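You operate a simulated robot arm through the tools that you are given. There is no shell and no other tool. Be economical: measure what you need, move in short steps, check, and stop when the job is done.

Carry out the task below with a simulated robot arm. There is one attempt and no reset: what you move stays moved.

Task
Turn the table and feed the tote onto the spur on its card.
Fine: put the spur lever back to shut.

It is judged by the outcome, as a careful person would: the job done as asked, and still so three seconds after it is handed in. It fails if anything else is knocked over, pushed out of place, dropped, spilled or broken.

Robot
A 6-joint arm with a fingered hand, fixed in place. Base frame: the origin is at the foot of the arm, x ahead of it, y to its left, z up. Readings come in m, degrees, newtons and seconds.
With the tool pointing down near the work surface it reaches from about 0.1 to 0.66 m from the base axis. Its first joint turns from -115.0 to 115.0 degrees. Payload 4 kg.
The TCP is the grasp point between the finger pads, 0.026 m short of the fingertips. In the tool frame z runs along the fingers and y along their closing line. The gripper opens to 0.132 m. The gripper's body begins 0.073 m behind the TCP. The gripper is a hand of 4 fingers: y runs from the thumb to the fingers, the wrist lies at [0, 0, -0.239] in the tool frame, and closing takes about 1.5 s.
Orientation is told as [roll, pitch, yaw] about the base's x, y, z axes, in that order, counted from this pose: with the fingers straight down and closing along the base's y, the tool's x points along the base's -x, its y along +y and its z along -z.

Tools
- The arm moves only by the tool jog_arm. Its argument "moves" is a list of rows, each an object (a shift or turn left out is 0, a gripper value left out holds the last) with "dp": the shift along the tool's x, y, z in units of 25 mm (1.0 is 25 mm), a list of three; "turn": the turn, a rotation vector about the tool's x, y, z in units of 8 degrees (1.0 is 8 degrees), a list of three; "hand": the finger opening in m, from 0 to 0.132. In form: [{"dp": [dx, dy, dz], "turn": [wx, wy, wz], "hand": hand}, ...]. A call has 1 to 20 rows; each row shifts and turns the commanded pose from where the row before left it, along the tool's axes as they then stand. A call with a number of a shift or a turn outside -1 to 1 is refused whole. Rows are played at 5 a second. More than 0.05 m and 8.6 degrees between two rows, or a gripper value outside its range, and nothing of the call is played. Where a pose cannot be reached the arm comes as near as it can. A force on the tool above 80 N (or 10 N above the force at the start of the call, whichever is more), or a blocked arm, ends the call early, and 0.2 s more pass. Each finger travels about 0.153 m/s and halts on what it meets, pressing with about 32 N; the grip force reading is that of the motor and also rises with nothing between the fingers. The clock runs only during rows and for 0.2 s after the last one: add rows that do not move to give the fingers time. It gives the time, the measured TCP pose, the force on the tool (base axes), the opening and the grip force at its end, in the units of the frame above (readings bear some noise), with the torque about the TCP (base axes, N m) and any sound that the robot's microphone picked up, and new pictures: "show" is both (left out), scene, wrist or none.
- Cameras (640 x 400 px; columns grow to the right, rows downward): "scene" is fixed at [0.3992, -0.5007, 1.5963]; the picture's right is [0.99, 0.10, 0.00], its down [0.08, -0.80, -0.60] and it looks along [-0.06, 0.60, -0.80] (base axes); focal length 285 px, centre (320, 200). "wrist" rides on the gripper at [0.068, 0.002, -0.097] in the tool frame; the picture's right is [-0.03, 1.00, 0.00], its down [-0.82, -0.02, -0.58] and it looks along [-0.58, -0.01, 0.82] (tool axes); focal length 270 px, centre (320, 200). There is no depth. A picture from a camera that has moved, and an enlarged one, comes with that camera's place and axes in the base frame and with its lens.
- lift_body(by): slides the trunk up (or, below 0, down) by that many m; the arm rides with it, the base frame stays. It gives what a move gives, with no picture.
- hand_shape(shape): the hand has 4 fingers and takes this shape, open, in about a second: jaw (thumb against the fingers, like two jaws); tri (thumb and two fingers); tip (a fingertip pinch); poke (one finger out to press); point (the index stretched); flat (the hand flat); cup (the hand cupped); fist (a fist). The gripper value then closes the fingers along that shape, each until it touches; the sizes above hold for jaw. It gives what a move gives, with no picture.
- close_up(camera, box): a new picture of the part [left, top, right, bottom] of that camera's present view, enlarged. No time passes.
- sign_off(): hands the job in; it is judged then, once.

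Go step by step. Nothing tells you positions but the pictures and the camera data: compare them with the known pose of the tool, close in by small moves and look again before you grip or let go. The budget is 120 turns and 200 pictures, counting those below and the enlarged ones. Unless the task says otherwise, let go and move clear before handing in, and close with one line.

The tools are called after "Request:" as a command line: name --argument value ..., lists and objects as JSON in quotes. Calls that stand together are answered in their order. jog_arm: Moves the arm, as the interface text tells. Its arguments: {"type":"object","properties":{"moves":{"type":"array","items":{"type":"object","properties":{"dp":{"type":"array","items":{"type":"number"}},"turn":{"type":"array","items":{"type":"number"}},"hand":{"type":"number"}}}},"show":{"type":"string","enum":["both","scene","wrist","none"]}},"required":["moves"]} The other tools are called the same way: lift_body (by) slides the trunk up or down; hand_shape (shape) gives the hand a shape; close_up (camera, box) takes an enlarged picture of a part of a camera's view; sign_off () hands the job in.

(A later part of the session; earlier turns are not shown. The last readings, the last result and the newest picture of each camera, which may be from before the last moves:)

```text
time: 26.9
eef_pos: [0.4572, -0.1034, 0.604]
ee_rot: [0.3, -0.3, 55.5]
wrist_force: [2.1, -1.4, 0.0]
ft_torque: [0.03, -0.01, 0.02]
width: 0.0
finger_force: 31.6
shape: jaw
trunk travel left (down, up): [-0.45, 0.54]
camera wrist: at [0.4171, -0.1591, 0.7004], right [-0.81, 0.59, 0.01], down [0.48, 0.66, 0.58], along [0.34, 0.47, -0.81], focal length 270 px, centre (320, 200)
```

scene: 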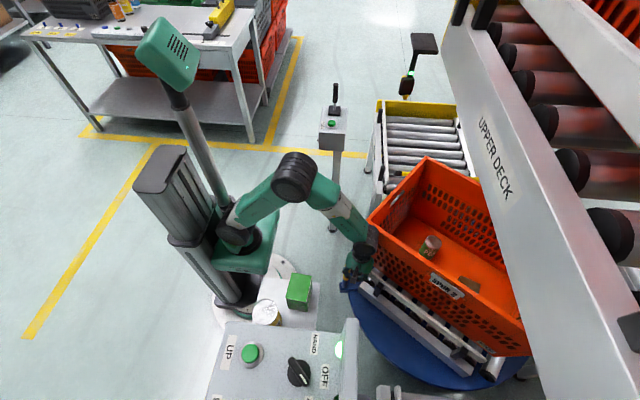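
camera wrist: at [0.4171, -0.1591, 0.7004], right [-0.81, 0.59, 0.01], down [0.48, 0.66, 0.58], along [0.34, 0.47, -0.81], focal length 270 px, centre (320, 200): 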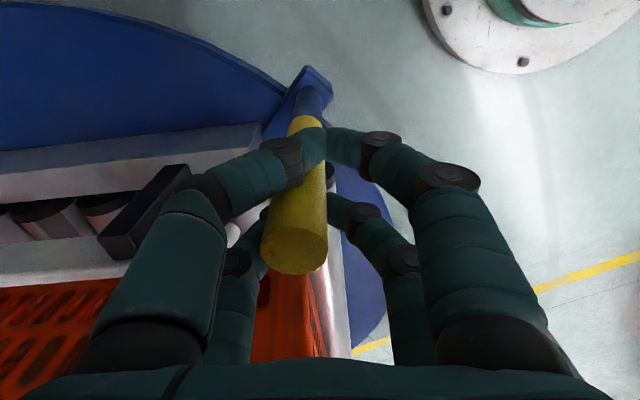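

Request:
jog_arm --moves '[{"dp": [0.34, -0.55, 0], "turn": [0, 0, 0.12]}, {"dp": [0.34, -0.56, 0], "turn": [0, 0, 0.12]}, {"dp": [0.34, -0.57, 0], "turn": [0, 0, 0.12]}, {"dp": [0.34, -0.57, 0], "turn": [0, 0, 0.12]}]' --show "both"

```text
time: 27.9
eef_pos: [0.4834, -0.1644, 0.603]
ee_rot: [0.4, -0.3, 51.8]
wrist_force: [0.5, -2.5, -0.4]
ft_torque: [-0.04, -0.03, 0.01]
width: 0.0001
finger_force: 32.0
shape: jaw
trunk travel left (down, up): [-0.45, 0.54]
camera wrist: at [0.4395, -0.2169, 0.6986], right [-0.77, 0.64, 0.01], down [0.52, 0.62, 0.58], along [0.37, 0.45, -0.81], focal length 270 px, centre (320, 200)
```

scene: 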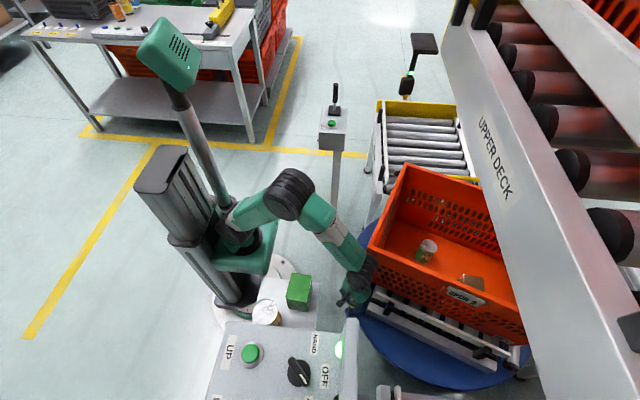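
wrist: 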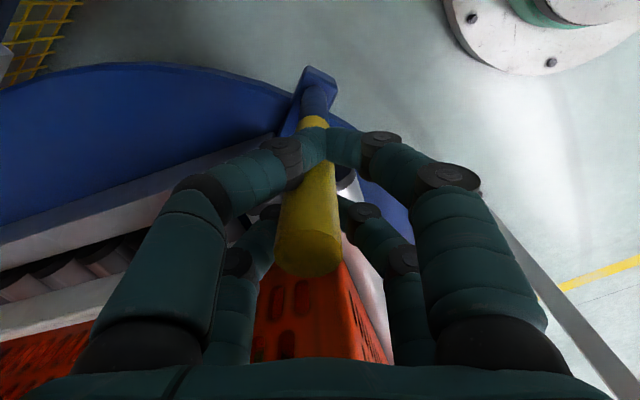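

Request:
jog_arm --moves '[{"dp": [0.25, -0.6, 0]}, {"dp": [0.22, -0.6, 0]}]' --show "both"

```text
time: 28.5
eef_pos: [0.4984, -0.1905, 0.6025]
ee_rot: [0.4, -0.3, 51.8]
wrist_force: [-2.6, -3.2, -1.4]
ft_torque: [-0.07, 0.04, 0.0]
width: 0.0002
finger_force: 31.8
shape: jaw
trunk travel left (down, up): [-0.45, 0.54]
camera wrist: at [0.4561, -0.2441, 0.6995], right [-0.77, 0.64, 0.01], down [0.52, 0.62, 0.58], along [0.37, 0.45, -0.81], focal length 270 px, centre (320, 200)
```

scene: 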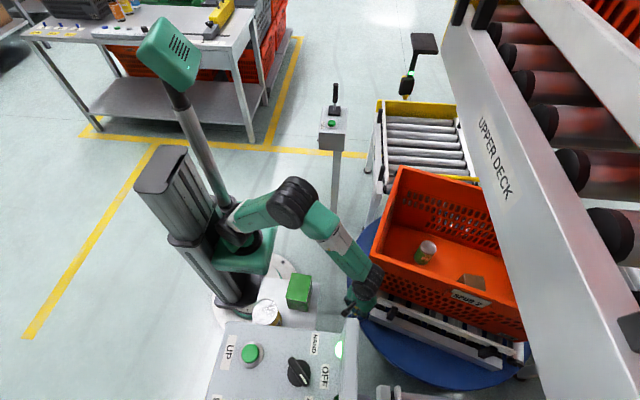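
wrist: 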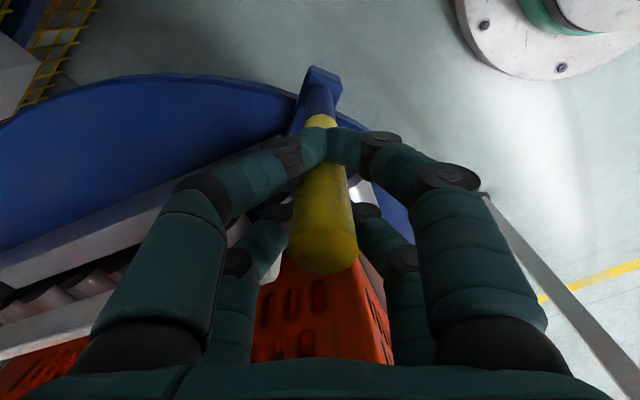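

Request:
close_up --camera "scene" --box '[340, 150, 560, 390]'

```text
1.67 times, centred on (450, 270) of scene
camera zoom: at [0.3992, -0.5007, 1.5963], right [0.99, 0.1, 0.0], down [0.08, -0.8, -0.6], along [-0.06, 0.6, -0.8], focal length 476 px, centre (103, 83)
```

zoom: 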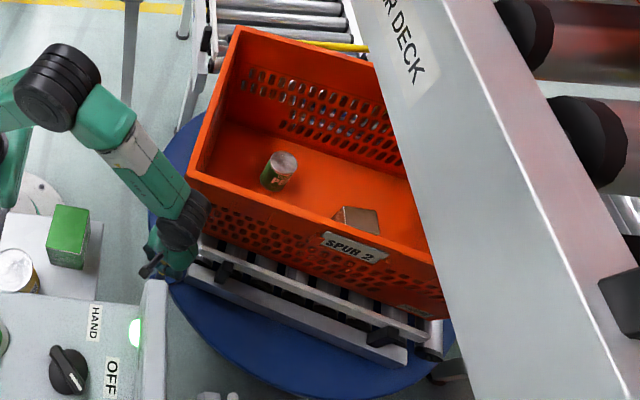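

The table has turned about 30° and has roughly 14° left. I'll regrip so that one finger pair pinches the peg, which drives it properly along the rest of the arc.

Request:
jog_arm --moves '[{"hand": 0.05}, {}, {}, {"dp": [0.65, 0, 0]}, {"hand": 0.0}, {}, {}, {}]' --show "wrist"

```text
time: 30.3
eef_pos: [0.49, -0.203, 0.6025]
ee_rot: [0.4, -0.4, 51.9]
wrist_force: [4.3, 4.5, -3.4]
ft_torque: [0.01, -0.06, -0.04]
width: 0.0001
finger_force: 32.4
shape: jaw
trunk travel left (down, up): [-0.45, 0.54]
camera wrist: at [0.4472, -0.2557, 0.699], right [-0.77, 0.64, 0.01], down [0.52, 0.62, 0.58], along [0.37, 0.45, -0.81], focal length 270 px, centre (320, 200)
```

wrist: 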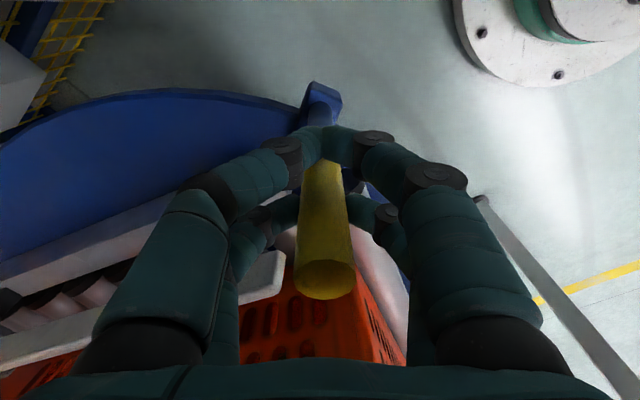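

Request:
jog_arm --moves '[{"dp": [0.14, -0.56, 0]}, {"dp": [0.12, -0.56, 0]}]' --show "both"

```text
time: 30.9
eef_pos: [0.507, -0.2269, 0.6041]
ee_rot: [0.4, -0.2, 51.8]
wrist_force: [-6.0, -5.9, -5.6]
ft_torque: [-0.2, 0.19, 0.18]
width: 0.0
finger_force: 32.7
shape: jaw
trunk travel left (down, up): [-0.45, 0.54]
camera wrist: at [0.4637, -0.2804, 0.6991], right [-0.77, 0.64, 0.01], down [0.52, 0.62, 0.58], along [0.37, 0.45, -0.81], focal length 270 px, centre (320, 200)
```

scene: 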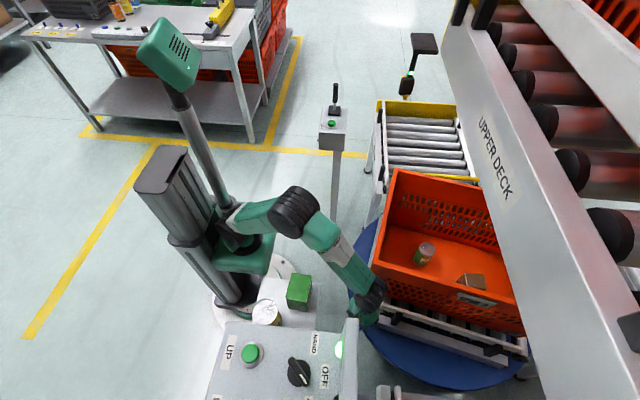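
wrist: 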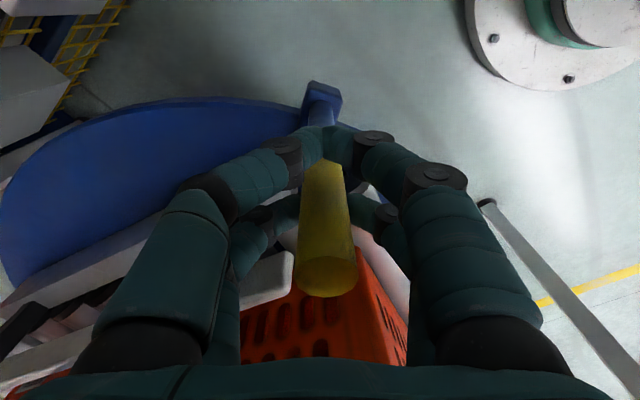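

Request:
jog_arm --moves '[{"dp": [0.1, -0.57, 0]}, {"dp": [0.08, -0.57, 0]}, {"dp": [0.06, -0.57, 0]}]' --show "both"

Request:
close_up --camera "scene" --box '[340, 150, 560, 390]'

```text
time: 31.7
eef_pos: [0.5415, -0.2561, 0.6027]
ee_rot: [0.2, -0.3, 51.8]
wrist_force: [12.1, 0.3, 0.2]
ft_torque: [0.01, -0.18, -0.03]
width: 0.0002
finger_force: 31.9
shape: jaw
trunk travel left (down, up): [-0.45, 0.54]
camera wrist: at [0.497, -0.3102, 0.6996], right [-0.77, 0.64, 0.0], down [0.52, 0.63, 0.58], along [0.37, 0.45, -0.81], focal length 270 px, centre (320, 200)
```

scene: 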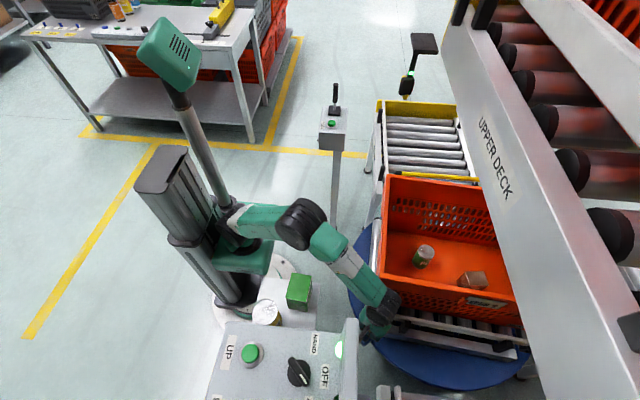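
wrist: 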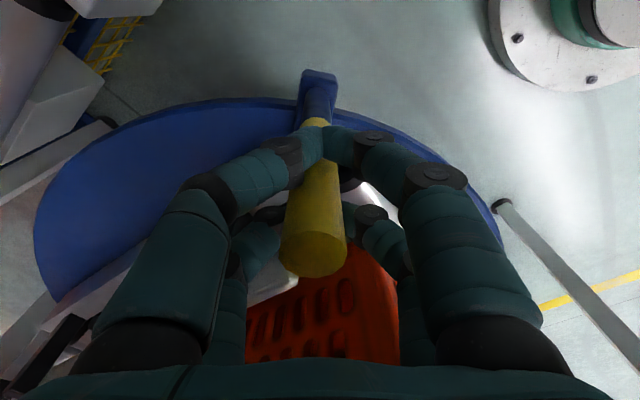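

```text
1.67 times, centred on (450, 270) of scene
camera zoom: at [0.3992, -0.5007, 1.5963], right [0.99, 0.1, 0.0], down [0.08, -0.8, -0.6], along [-0.06, 0.6, -0.8], focal length 476 px, centre (103, 83)
```

zoom: 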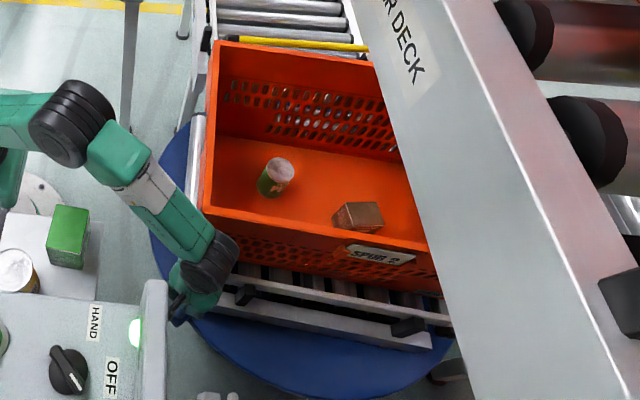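

Request:
jog_arm --moves '[{"dp": [0.06, -0.57, 0]}, {"dp": [0.04, -0.57, 0]}]' --show "wrist"

Request:
close_up --camera "scene" --box '[340, 150, 560, 390]'

```text
time: 32.3
eef_pos: [0.5598, -0.2772, 0.6013]
ee_rot: [0.5, -0.2, 51.8]
wrist_force: [1.8, -0.2, 0.0]
ft_torque: [0.01, -0.01, 0.01]
width: 0.0
finger_force: 31.7
shape: jaw
trunk travel left (down, up): [-0.45, 0.54]
camera wrist: at [0.516, -0.3305, 0.6985], right [-0.77, 0.64, 0.01], down [0.52, 0.62, 0.58], along [0.36, 0.45, -0.81], focal length 270 px, centre (320, 200)
```

wrist: 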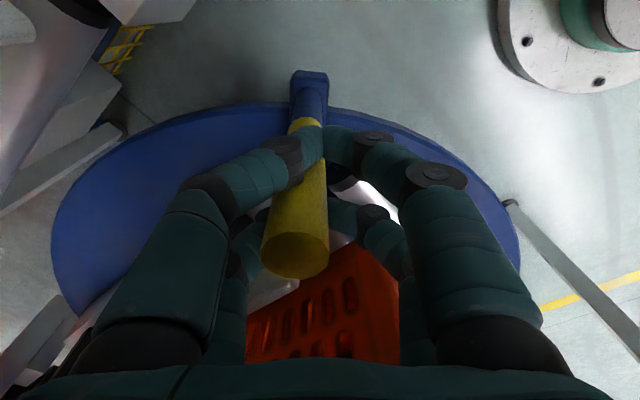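

```text
1.67 times, centred on (450, 270) of scene
camera zoom: at [0.3992, -0.5007, 1.5963], right [0.99, 0.1, 0.0], down [0.08, -0.8, -0.6], along [-0.06, 0.6, -0.8], focal length 476 px, centre (103, 83)
```

zoom: 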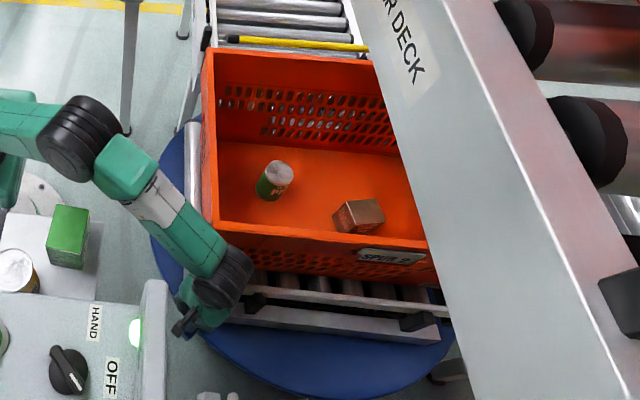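

The tote now reads parallel to x to within about 1°. I'll open the hand gently and lift straight off the peg.

Request:
jog_arm --moves '[{"hand": 0.06}, {}, {}, {"dp": [0, 0, -0.8]}, {"dp": [0, 0, -1]}, {"dp": [0, 0, -1]}, {"dp": [0, 0, -1]}]' --show "wrist"

```text
time: 33.9
eef_pos: [0.5579, -0.2776, 0.6967]
ee_rot: [0.4, -0.4, 51.7]
wrist_force: [-0.8, -0.2, -0.9]
ft_torque: [-0.01, 0.03, 0.04]
width: 0.0595
finger_force: 0.1
shape: jaw
trunk travel left (down, up): [-0.45, 0.54]
camera wrist: at [0.5148, -0.3314, 0.7929], right [-0.77, 0.64, 0.01], down [0.52, 0.62, 0.58], along [0.37, 0.45, -0.81], focal length 270 px, centre (320, 200)
```

wrist: 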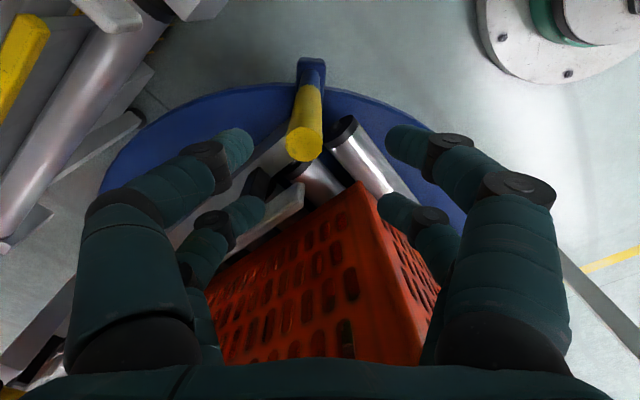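

Request:
lift_body --by 0.25

Request:
jog_arm --moves '[{"dp": [0, 1, 0]}, {"dp": [0, 1, 0]}, {"dp": [0, 1, 0]}, {"dp": [0, 1, 0]}, {"dp": [0, 1, 0]}]' --show "both"

Request:
close_up --camera "scene" --box '[340, 150, 560, 390]'

```text
time: 36.5
eef_pos: [0.5581, -0.2768, 0.9456]
ee_rot: [0.4, -0.3, 51.8]
wrist_force: [0.2, 0.3, 0.1]
ft_torque: [0.0, -0.03, -0.03]
width: 0.0595
finger_force: 0.0
shape: jaw
trunk travel left (down, up): [-0.7, 0.29]
```

```text
time: 37.7
eef_pos: [0.4616, -0.2008, 0.947]
ee_rot: [0.3, -0.2, 51.8]
wrist_force: [0.3, 0.5, 0.1]
ft_torque: [-0.01, 0.0, 0.0]
width: 0.0594
finger_force: 0.2
shape: jaw
trunk travel left (down, up): [-0.7, 0.29]
camera wrist: at [0.417, -0.2542, 1.0434], right [-0.77, 0.64, 0.01], down [0.52, 0.62, 0.58], along [0.37, 0.45, -0.81], focal length 270 px, centre (320, 200)
```

scene: 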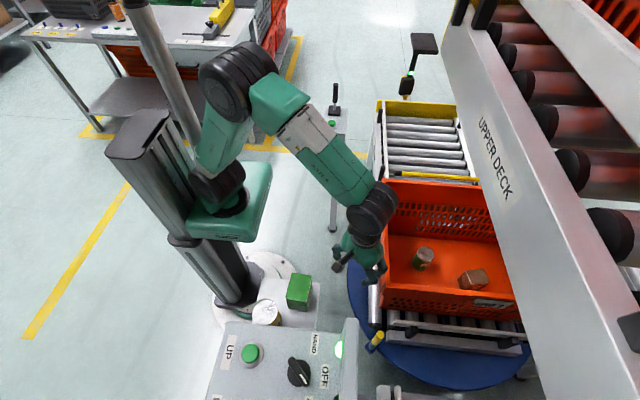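
wrist: 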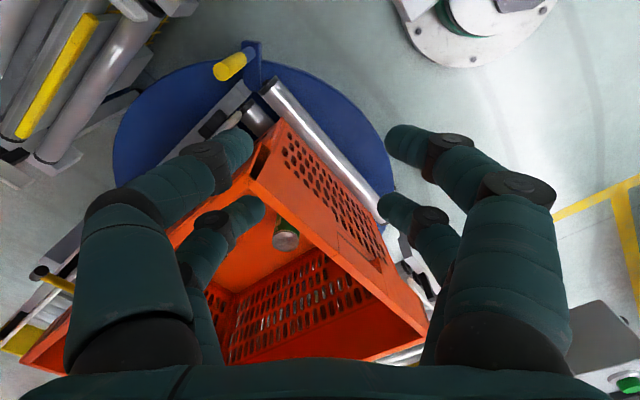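

```text
1.67 times, centred on (450, 270) of scene
camera zoom: at [0.3992, -0.5007, 1.5963], right [0.99, 0.1, 0.0], down [0.08, -0.8, -0.6], along [-0.06, 0.6, -0.8], focal length 476 px, centre (103, 83)
```

zoom: 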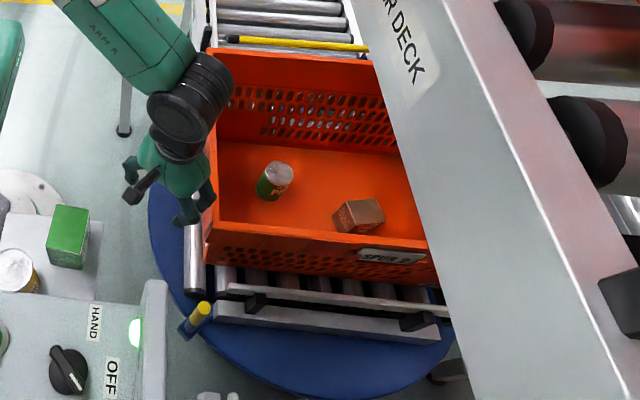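

Request:
jog_arm --moves '[{"turn": [0, 0, 1], "dp": [-0.5, 1, 0]}, {"turn": [0, 0, 1], "dp": [0, 1, 0]}, {"turn": [0, 0, 1], "dp": [0, 1, 0]}, {"turn": [0, 0, 1], "dp": [0, 1, 0]}, {"turn": [0, 0, 1], "dp": [0, 1, 0]}, {"turn": [0, 0, 1], "dp": [0, 1, 0]}, {"turn": [0, 0, 0.5], "dp": [0, 1, 0]}, {"dp": [0, 1, -1]}, {"dp": [0, 1, -1]}]' --show "wrist"

```text
time: 39.7
eef_pos: [0.3877, 0.0086, 0.9986]
ee_rot: [0.5, 0.2, -0.2]
wrist_force: [1.1, 0.1, 0.4]
ft_torque: [0.0, 0.0, -0.02]
width: 0.0597
finger_force: 0.1
shape: jaw
trunk travel left (down, up): [-0.7, 0.29]
camera wrist: at [0.3203, 0.0096, 1.0957], right [0.03, 1.0, 0.01], down [0.82, -0.03, 0.57], along [0.57, -0.01, -0.82], focal length 270 px, centre (320, 200)
```

wrist: 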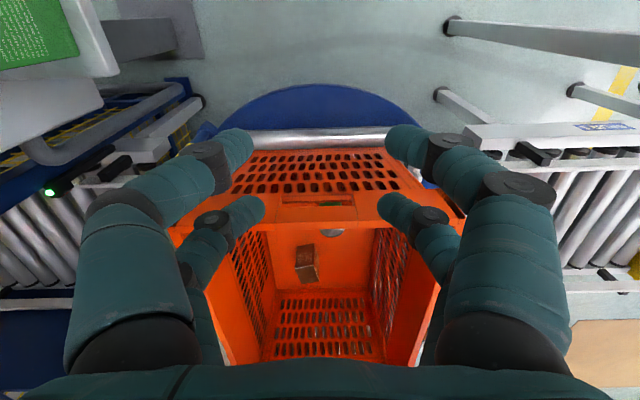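

Request:
jog_arm --moves '[{"dp": [1, 1, -1]}, {"dp": [1, 1, -1]}, {"dp": [1, 1, 0]}, {"dp": [1, 1, 0]}, {"dp": [1, 1, 0]}, {"dp": [1, 1, 0]}, {"dp": [0, 1, 0]}, {"dp": [0, 1, 0]}, {"dp": [0, 1, 0]}, {"dp": [0, 1, 0]}, {"dp": [0, 1, 0]}, {"dp": [0, 1, 0]}, {"dp": [0, 1, 0]}, {"dp": [0, 1, 0]}, {"dp": [0, 1, 0]}, {"dp": [0, 1, 0]}, {"dp": [0, 1, 0]}]' --show "both"

```text
time: 43.3
eef_pos: [0.2418, 0.4334, 1.0525]
ee_rot: [0.5, 0.1, -0.1]
wrist_force: [-0.3, -0.6, -0.1]
ft_torque: [0.0, 0.02, 0.04]
width: 0.0596
finger_force: 0.0
shape: jaw
trunk travel left (down, up): [-0.7, 0.29]
camera wrist: at [0.1737, 0.4349, 1.1492], right [0.03, 1.0, 0.01], down [0.82, -0.03, 0.58], along [0.58, -0.01, -0.82], focal length 270 px, centre (320, 200)
```

scene: 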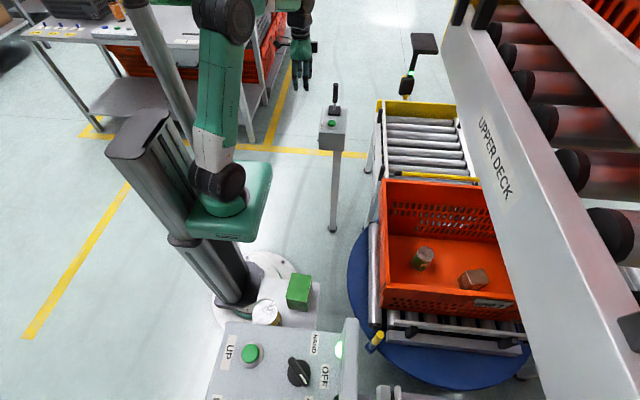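
wrist: 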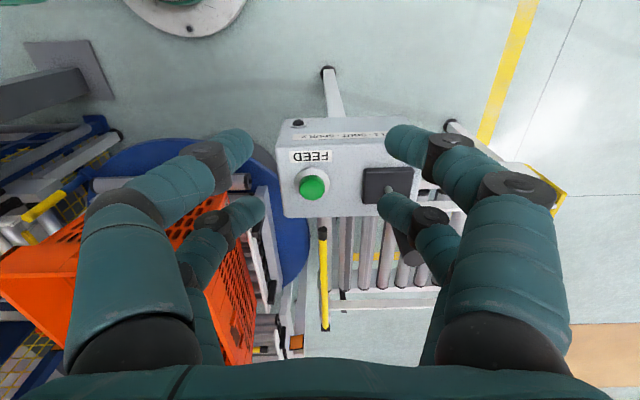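

Request:
close_up --camera "wrist" --box '[260, 100, 460, 230]'

Request:
close_up --camera "wrist" --box '[280, 115, 400, 165]'

```text
3.08 times, centred on (360, 165) of wrist
camera zoom: at [0.1737, 0.4349, 1.1492], right [0.03, 1.0, 0.01], down [0.82, -0.03, 0.58], along [0.58, -0.01, -0.82], focal length 832 px, centre (197, 308)
```

zoom: 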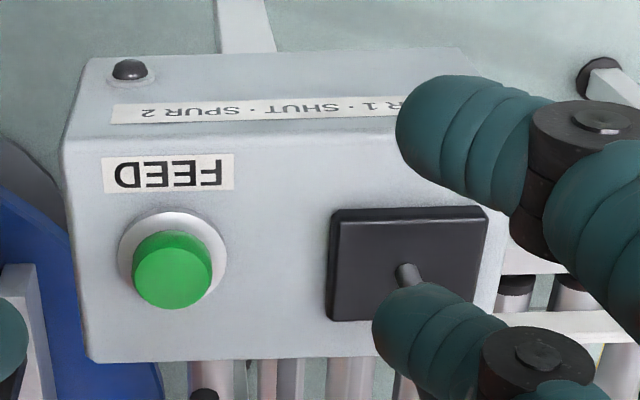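

```text
5.33 times, centred on (340, 140) of wrist
camera zoom: at [0.1737, 0.4349, 1.1492], right [0.03, 1.0, 0.01], down [0.82, -0.03, 0.58], along [0.58, -0.01, -0.82], focal length 1442 px, centre (213, 520)
```

zoom: 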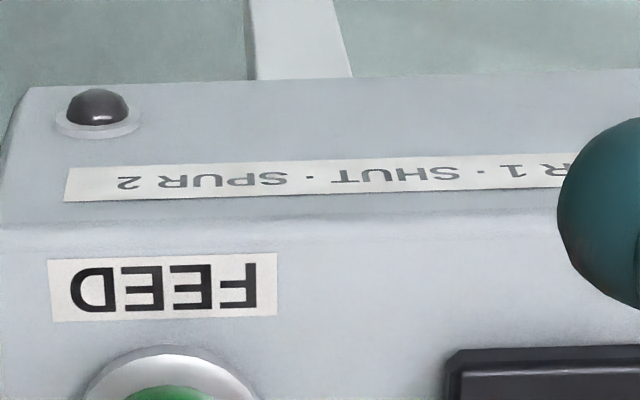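

The face label reads SPUR 1 · SHUT · SPUR 2, so the lever has three positions from left to right. I need a clear view of how it stands now.

Request:
jog_arm --moves '[{"dp": [0, 1, 0]}, {"dp": [0, 1, 0]}, {"dp": [0, 1, 0]}, {"dp": [0, 0.5, 0], "hand": 0.132}, {}]' --show "wrist"

Request:
close_up --camera "scene" --box '[290, 60, 390, 170]'

```text
time: 44.5
eef_pos: [0.2422, 0.5204, 1.0525]
ee_rot: [0.5, 0.1, -0.2]
wrist_force: [0.0, 0.2, -0.2]
ft_torque: [-0.01, 0.0, 0.0]
width: 0.132
finger_force: 0.0
shape: jaw
trunk travel left (down, up): [-0.7, 0.29]
camera wrist: at [0.1734, 0.5224, 1.1497], right [0.03, 1.0, 0.01], down [0.82, -0.03, 0.58], along [0.58, -0.01, -0.82], focal length 270 px, centre (320, 200)
```

wrist: 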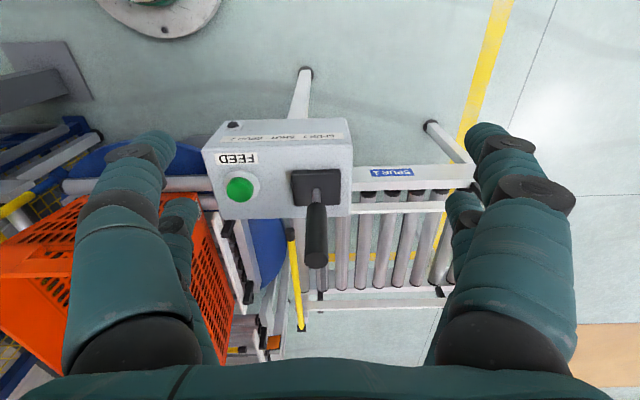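

```text
3.64 times, centred on (340, 115) of scene
camera zoom: at [0.3992, -0.5007, 1.5963], right [0.99, 0.1, 0.0], down [0.08, -0.8, -0.6], along [-0.06, 0.6, -0.8], focal length 1038 px, centre (247, 509)
```

zoom: 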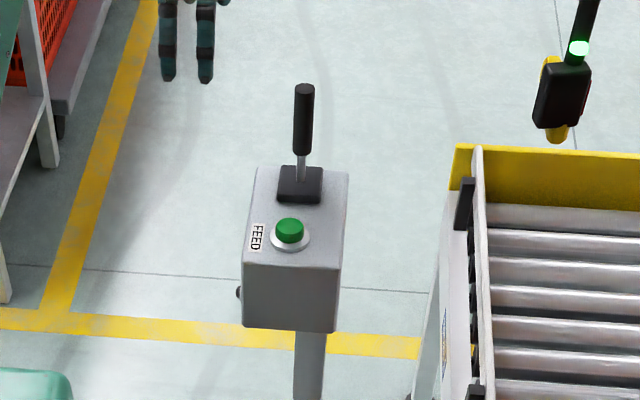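

The lever is upright, so it is at SHUT. SPUR 2 is towards -y. I'll straddle the handle from above with the fingers.

Request:
jog_arm --moves '[{"dp": [0, 0, -1]}, {"dp": [-1, 0, 0]}, {"dp": [-1, 0, 0]}, {"dp": [-1, 0, 0]}, {"dp": [-1, -0.2, 0]}]' --show "both"

```text
time: 45.7
eef_pos: [0.3407, 0.514, 1.0798]
ee_rot: [0.5, 0.2, -0.2]
wrist_force: [0.1, -0.2, -0.2]
ft_torque: [0.01, -0.01, 0.0]
width: 0.1319
finger_force: 0.1
shape: jaw
trunk travel left (down, up): [-0.7, 0.29]
camera wrist: at [0.2729, 0.5158, 1.1765], right [0.03, 1.0, 0.01], down [0.82, -0.03, 0.58], along [0.57, -0.01, -0.82], focal length 270 px, centre (320, 200)
```

scene: 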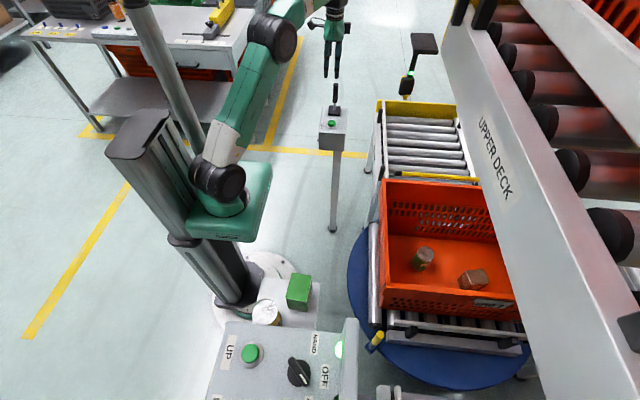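
wrist: 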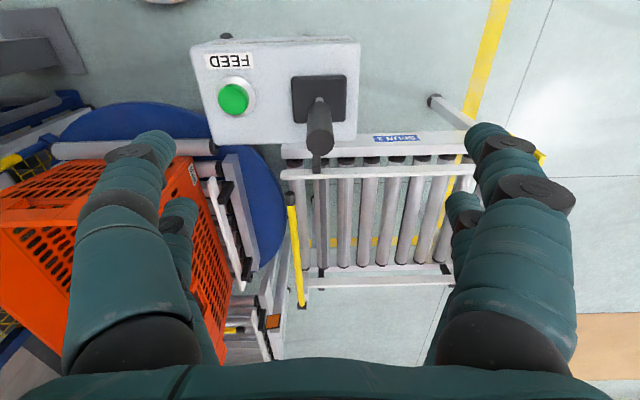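

Request:
jog_arm --moves '[{"dp": [-0.35, 0, 0], "hand": 0.08}, {}, {"dp": [0, 0, 1]}, {"dp": [0, 0, 1]}, {"dp": [0, 0, 1]}, {"dp": [0, 0, 1]}]' --show "wrist"

```text
time: 47.1
eef_pos: [0.3489, 0.516, 0.9766]
ee_rot: [0.5, 0.2, -0.3]
wrist_force: [0.1, -0.3, 1.2]
ft_torque: [0.0, 0.0, -0.02]
width: 0.0805
finger_force: 0.0
shape: jaw
trunk travel left (down, up): [-0.7, 0.29]
camera wrist: at [0.2805, 0.5167, 1.0739], right [0.03, 1.0, 0.01], down [0.82, -0.03, 0.58], along [0.58, -0.01, -0.82], focal length 270 px, centre (320, 200)
```

wrist: 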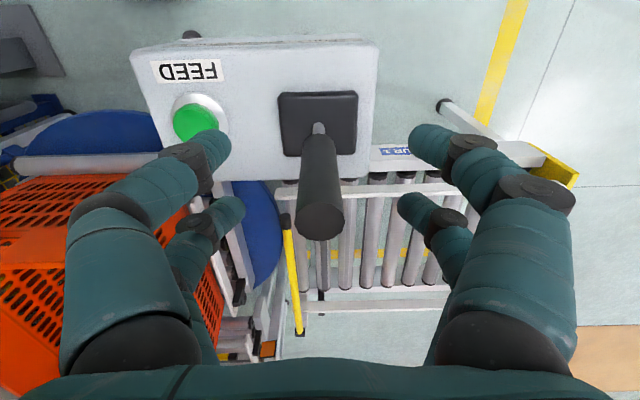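

Request:
jog_arm --moves '[{"hand": 0.045}, {}, {}, {"dp": [0, -0.6, 0]}, {"dp": [0, -0.6, 0]}, {"dp": [0, -0.6, 0]}]' --show "both"

```text
time: 48.5
eef_pos: [0.3483, 0.4704, 0.9763]
ee_rot: [0.5, 0.2, -0.2]
wrist_force: [-0.2, 0.6, 0.6]
ft_torque: [0.02, 0.01, 0.0]
width: 0.0454
finger_force: 0.0
shape: jaw
trunk travel left (down, up): [-0.7, 0.29]
camera wrist: at [0.281, 0.4715, 1.0744], right [0.03, 1.0, 0.01], down [0.82, -0.03, 0.57], along [0.57, -0.01, -0.82], focal length 270 px, centre (320, 200)
```

scene: 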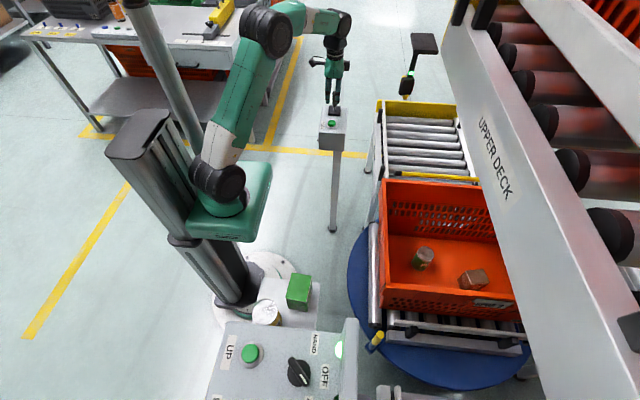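
wrist: 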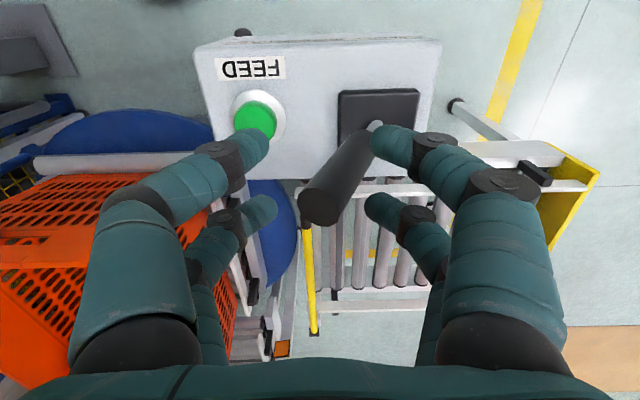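

Request:
jog_arm --moves '[{"dp": [0, -0.5, 0]}, {"dp": [0, -0.5, 0]}]' --show "both"

```text
time: 49.1
eef_pos: [0.3501, 0.4451, 0.9785]
ee_rot: [0.5, 0.0, -0.2]
wrist_force: [-0.1, -0.3, 0.0]
ft_torque: [0.04, 0.0, -0.02]
width: 0.0454
finger_force: 0.0
shape: jaw
trunk travel left (down, up): [-0.7, 0.29]
camera wrist: at [0.2822, 0.4474, 1.0741], right [0.03, 1.0, 0.01], down [0.82, -0.03, 0.58], along [0.58, -0.01, -0.82], focal length 270 px, centre (320, 200)
```

scene: 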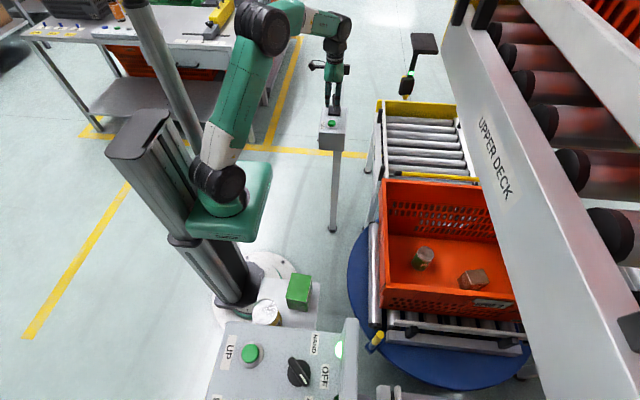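
wrist: 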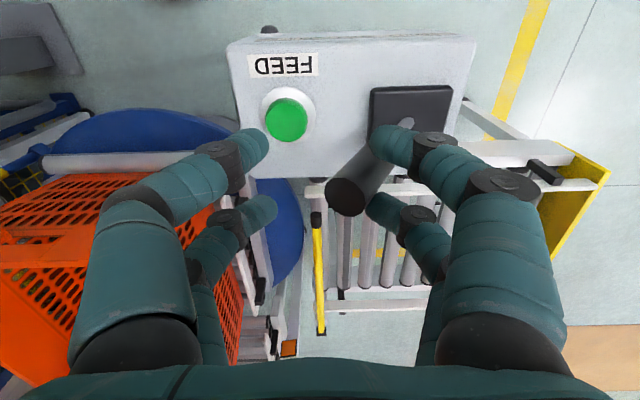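

Request:
jog_arm --moves '[{"dp": [0, -0.4, 0]}, {"dp": [0, -0.4, 0]}, {"dp": [0, -0.4, 0]}]' --show "wrist"

```text
time: 49.9
eef_pos: [0.3501, 0.4175, 0.9763]
ee_rot: [0.5, 0.0, -0.1]
wrist_force: [7.1, 12.9, 3.8]
ft_torque: [0.4, -0.19, -0.19]
width: 0.0535
finger_force: 0.0
shape: jaw
trunk travel left (down, up): [-0.7, 0.29]
camera wrist: at [0.2821, 0.4184, 1.0738], right [0.03, 1.0, 0.01], down [0.82, -0.03, 0.58], along [0.58, -0.01, -0.82], focal length 270 px, centre (320, 200)
```

wrist: 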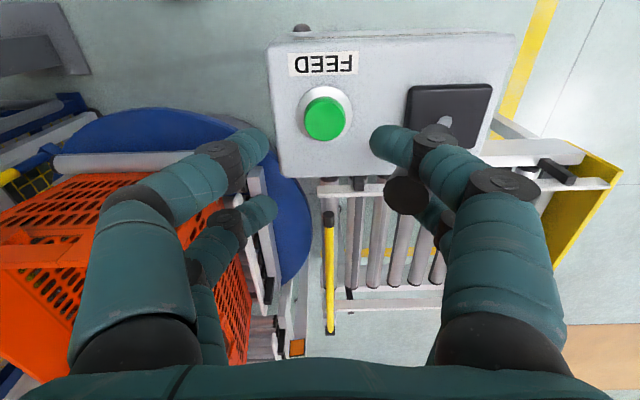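

Request:
jog_arm --moves '[{"dp": [0, 0.5, 0]}, {"dp": [0, 0.4, 0]}, {"hand": 0.1}, {}]' --show "wrist"

```text
time: 50.9
eef_pos: [0.3497, 0.4397, 0.9774]
ee_rot: [0.5, 0.2, -0.3]
wrist_force: [0.1, 0.2, 0.4]
ft_torque: [0.0, 0.01, -0.01]
width: 0.0993
finger_force: 0.1
shape: jaw
trunk travel left (down, up): [-0.7, 0.29]
camera wrist: at [0.2813, 0.4398, 1.074], right [0.03, 1.0, 0.01], down [0.82, -0.03, 0.57], along [0.57, -0.01, -0.82], focal length 270 px, centre (320, 200)
```

wrist: 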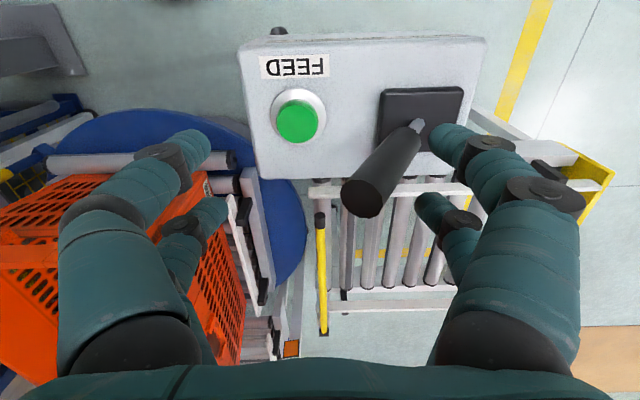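

The lever rests at its SPUR 2 stop. I'll lift off, check the spur 2 gate, and form the poke shape for the FEED button.

Request:
jog_arm --moves '[{"dp": [0, 0, -1]}, {"dp": [0, 0, -1]}, {"dp": [0, 0, -1]}, {"dp": [0, 0, -1]}, {"dp": [0, -1, -1]}, {"dp": [0, -1, 0]}, {"dp": [0, -1, 0]}, {"dp": [0, -1, 0]}]' --show "none"

Request:
hand_shape --shape "poke"

Request:
jog_arm --moves '[{"turn": [0, 0, -1]}, {"turn": [0, 0, -1]}, {"turn": [0, 0, -1]}, {"turn": [0, 0, -1]}, {"turn": [0, 0, -1]}, {"turn": [0, 0, -1]}, {"turn": [0, 0, -1]}, {"turn": [0, 0, -1]}, {"turn": [0, 0, -1]}, {"turn": [0, 0, -1]}, {"turn": [0, 0, -1]}]' --show "both"

```text
time: 52.7
eef_pos: [0.3493, 0.3365, 1.1039]
ee_rot: [0.4, 0.2, -0.1]
wrist_force: [0.0, -1.2, -0.1]
ft_torque: [-0.02, 0.0, -0.03]
width: 0.0999
finger_force: 0.2
shape: jaw
trunk travel left (down, up): [-0.7, 0.29]
```

```text
time: 53.6
eef_pos: [0.3501, 0.3365, 1.1032]
ee_rot: [0.5, 0.2, -0.1]
wrist_force: [-0.5, -0.1, 0.2]
ft_torque: [0.01, -0.01, -0.02]
width: 0.0
finger_force: 0.0
shape: poke
trunk travel left (down, up): [-0.7, 0.29]
```

```text
time: 56.0
eef_pos: [0.3504, 0.3366, 1.1017]
ee_rot: [0.2, -0.5, 87.9]
wrist_force: [0.7, 0.3, 0.6]
ft_torque: [0.05, 0.01, 0.0]
width: 0.0002
finger_force: 0.1
shape: poke
trunk travel left (down, up): [-0.7, 0.29]
camera wrist: at [0.3463, 0.2678, 1.198], right [-1.0, 0.06, 0.0], down [0.05, 0.81, 0.58], along [0.03, 0.58, -0.81], focal length 270 px, centre (320, 200)
```

scene: 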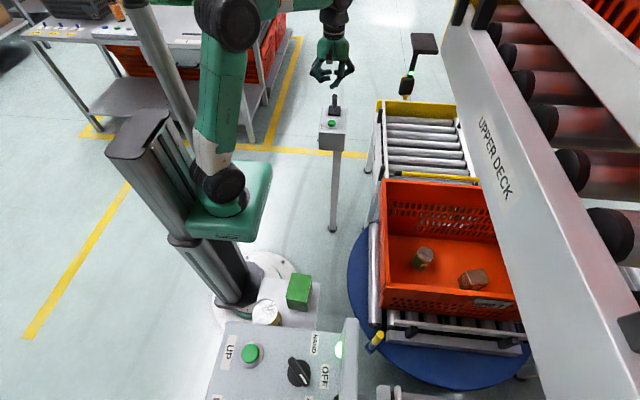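
wrist: 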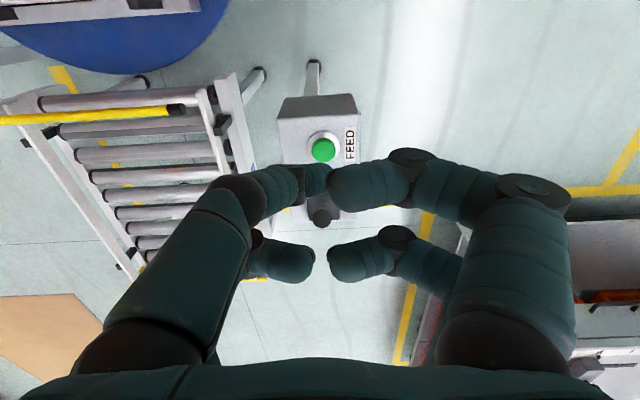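

Request:
close_up --camera "scene" --box '[290, 20, 380, 150]'

Request:
close_up --camera "wrist" --box '[220, 80, 420, 300]'

```text
3.08 times, centred on (335, 85) of scene
camera zoom: at [0.3992, -0.5007, 1.5963], right [0.99, 0.1, 0.0], down [0.08, -0.8, -0.6], along [-0.06, 0.6, -0.8], focal length 878 px, centre (274, 554)
```

zoom: 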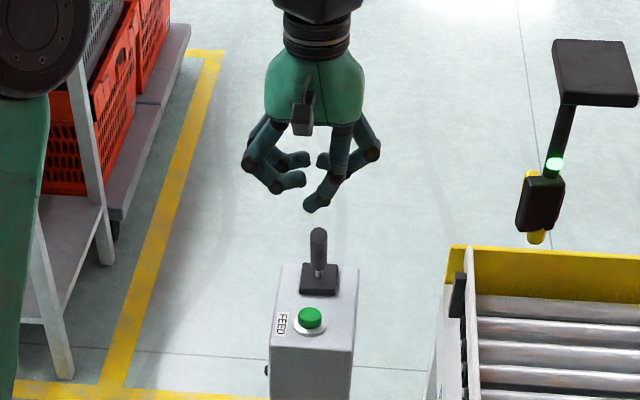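

```text
1.82 times, centred on (320, 190) of wrist
camera zoom: at [0.3463, 0.2678, 1.198], right [-1.0, 0.06, 0.0], down [0.05, 0.81, 0.58], along [0.03, 0.58, -0.81], focal length 491 px, centre (320, 218)
```

zoom: 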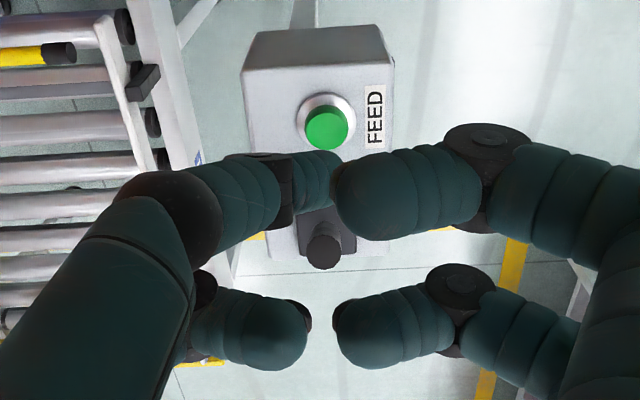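

Request:
jog_arm --moves '[{"turn": [0, -1, 0]}, {"turn": [0, -1, 0]}, {"turn": [0, -1, 0]}, {"turn": [0, -1, 0]}, {"dp": [0.85, 0.3, 1]}, {"dp": [0.85, 0, 1]}, {"dp": [0, 0, 1]}, {"dp": [0, 0, 1]}]' --show "both"

Request:
close_up --camera "scene" --box '[290, 40, 380, 170]'

```text
time: 57.8
eef_pos: [0.3439, 0.3562, 0.9954]
ee_rot: [0.2, -32.0, 87.5]
wrist_force: [-0.6, -0.2, -0.6]
ft_torque: [0.01, 0.0, -0.01]
width: 0.0
finger_force: 0.0
shape: poke
trunk travel left (down, up): [-0.7, 0.29]
camera wrist: at [0.3379, 0.247, 1.0413], right [-1.0, 0.06, 0.02], down [0.04, 0.38, 0.92], along [0.05, 0.92, -0.39], focal length 270 px, centre (320, 200)
```

scene: 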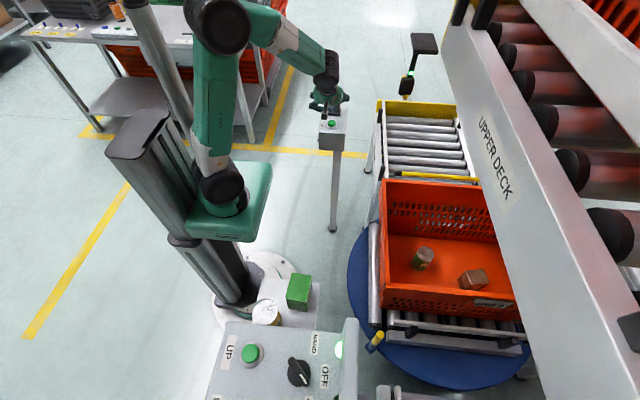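
wrist: 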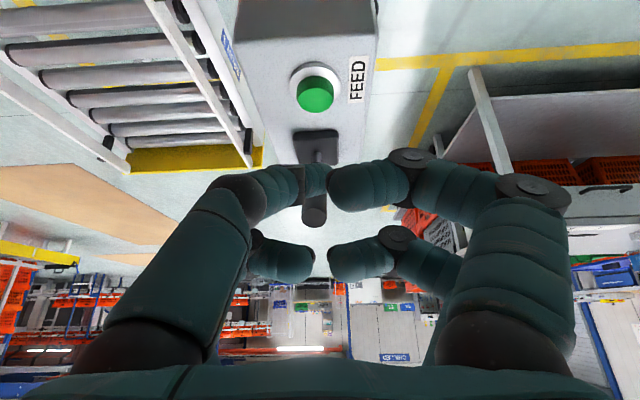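

```text
3.08 times, centred on (335, 105) of scene
camera zoom: at [0.3992, -0.5007, 1.5963], right [0.99, 0.1, 0.0], down [0.08, -0.8, -0.6], along [-0.06, 0.6, -0.8], focal length 878 px, centre (274, 492)
```

zoom: 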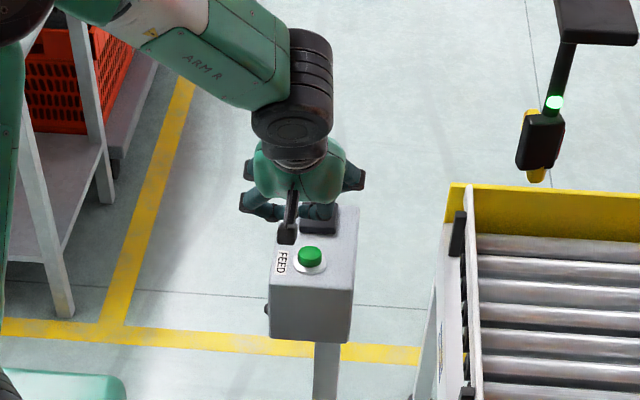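

Request:
jog_arm --moves '[{"dp": [0.4, -0.2, 1]}, {"dp": [0, 0, 1]}, {"dp": [0, 0, 1]}, {"dp": [0, 0, 0.5]}]' --show "both"

Request:
close_up --camera "scene" --box '[290, 40, 380, 170]'

```text
time: 58.8
eef_pos: [0.3447, 0.4198, 0.9529]
ee_rot: [0.2, -32.1, 87.5]
wrist_force: [-0.3, -0.5, -0.4]
ft_torque: [0.03, 0.0, -0.02]
width: 0.0
finger_force: 0.0
shape: poke
out of reach, approached as far as the arm can: row 1, 2, 3, 4
trunk travel left (down, up): [-0.7, 0.29]
camera wrist: at [0.3394, 0.311, 0.9993], right [-1.0, 0.06, 0.02], down [0.04, 0.38, 0.92], along [0.05, 0.92, -0.38], focal length 270 px, centre (320, 200)
```

scene: 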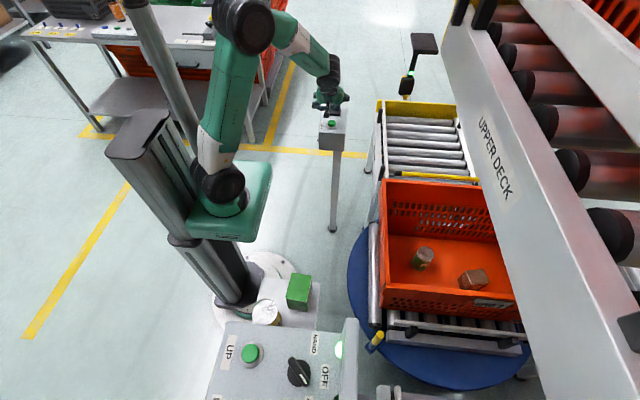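
wrist: 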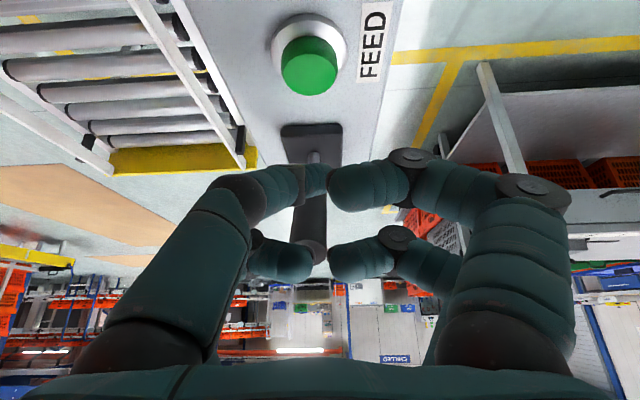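

```text
3.08 times, centred on (335, 105) of scene
camera zoom: at [0.3992, -0.5007, 1.5963], right [0.99, 0.1, 0.0], down [0.08, -0.8, -0.6], along [-0.06, 0.6, -0.8], focal length 878 px, centre (274, 492)
```

zoom: 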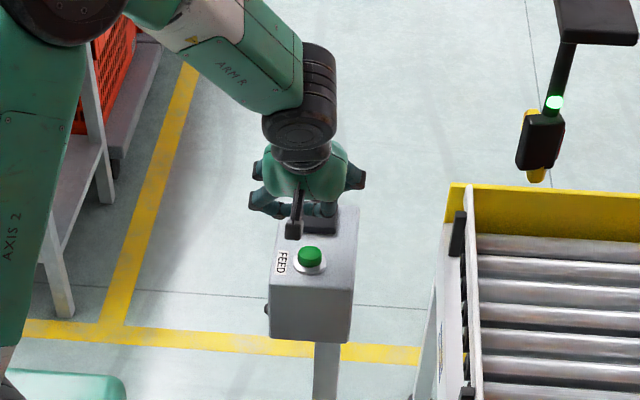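

The arm reached its limit and drifted towards the lever without touching it. I'll back away and lower the trunk so the arm has more room.

Request:
jog_arm --moves '[{"dp": [1, 0, -1]}, {"dp": [1, 0, -1]}, {"dp": [1, 0, -1]}, {"dp": [0, 0, -1]}]' --show "none"

```text
time: 59.8
eef_pos: [0.3372, 0.3231, 1.0285]
ee_rot: [0.2, -32.5, 87.6]
wrist_force: [-1.7, 0.8, -0.8]
ft_torque: [-0.01, 0.02, 0.04]
width: 0.0
finger_force: 0.0
shape: poke
out of reach, approached as far as the arm can: row 1, 2, 3
trunk travel left (down, up): [-0.7, 0.29]
```

Request:
lift_body --by -0.1

Request:
jog_arm --moves '[{"dp": [0, 0, 0]}]' --show "wrist"

```text
time: 61.1
eef_pos: [0.3371, 0.3221, 0.93]
ee_rot: [0.2, -32.4, 87.8]
wrist_force: [0.1, -1.0, -0.4]
ft_torque: [-0.01, -0.01, -0.01]
width: 0.0
finger_force: 0.1
shape: poke
trunk travel left (down, up): [-0.6, 0.39]
```

```text
time: 61.5
eef_pos: [0.336, 0.3234, 0.9287]
ee_rot: [0.2, -32.5, 87.7]
wrist_force: [0.3, 0.3, 0.0]
ft_torque: [-0.01, -0.02, 0.0]
width: 0.0001
finger_force: 0.0
shape: poke
trunk travel left (down, up): [-0.6, 0.39]
camera wrist: at [0.3313, 0.2136, 0.974], right [-1.0, 0.06, 0.02], down [0.04, 0.38, 0.93], along [0.05, 0.92, -0.38], focal length 270 px, centre (320, 200)
```

wrist: 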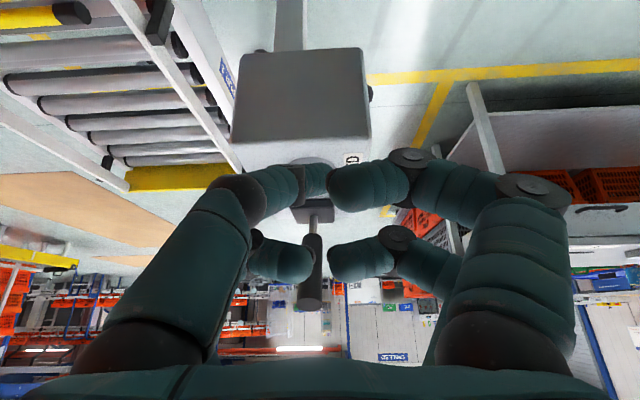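

Request:
jog_arm --moves '[{"dp": [-0.75, -0.22, 0.63]}, {"dp": [-0.75, -0.22, 0.63]}, {"dp": [-0.7, -0.2, 0.63]}]' --show "both"

Request:
close_up --camera "scene" --box '[290, 40, 380, 170]'

```text
time: 62.3
eef_pos: [0.3541, 0.3932, 0.9172]
ee_rot: [0.2, -32.5, 87.7]
wrist_force: [0.5, 0.5, 0.0]
ft_torque: [0.0, 0.0, -0.02]
width: 0.0
finger_force: 0.0
shape: poke
trunk travel left (down, up): [-0.6, 0.39]
camera wrist: at [0.3488, 0.2842, 0.9629], right [-1.0, 0.06, 0.02], down [0.04, 0.38, 0.93], along [0.05, 0.92, -0.38], focal length 270 px, centre (320, 200)
```

scene: 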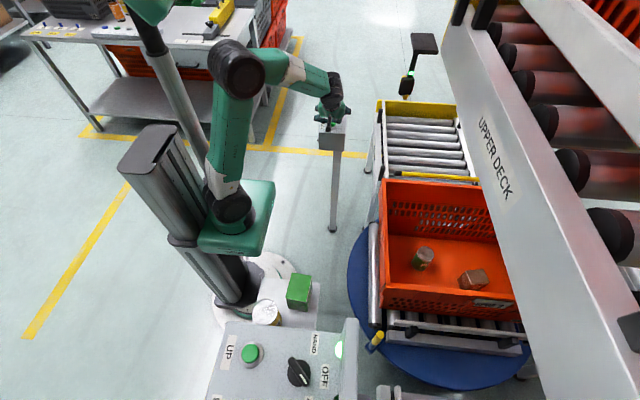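
wrist: 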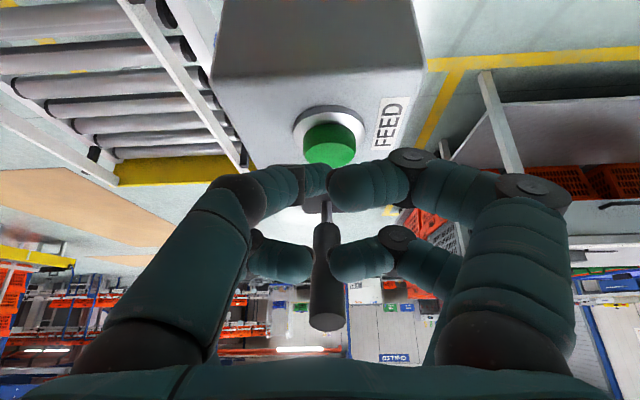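

```text
3.08 times, centred on (335, 105) of scene
camera zoom: at [0.3992, -0.5007, 1.5963], right [0.99, 0.1, 0.0], down [0.08, -0.8, -0.6], along [-0.06, 0.6, -0.8], focal length 878 px, centre (274, 492)
```

zoom: 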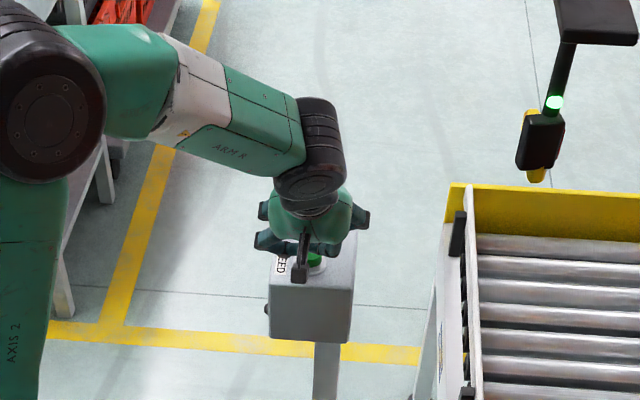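

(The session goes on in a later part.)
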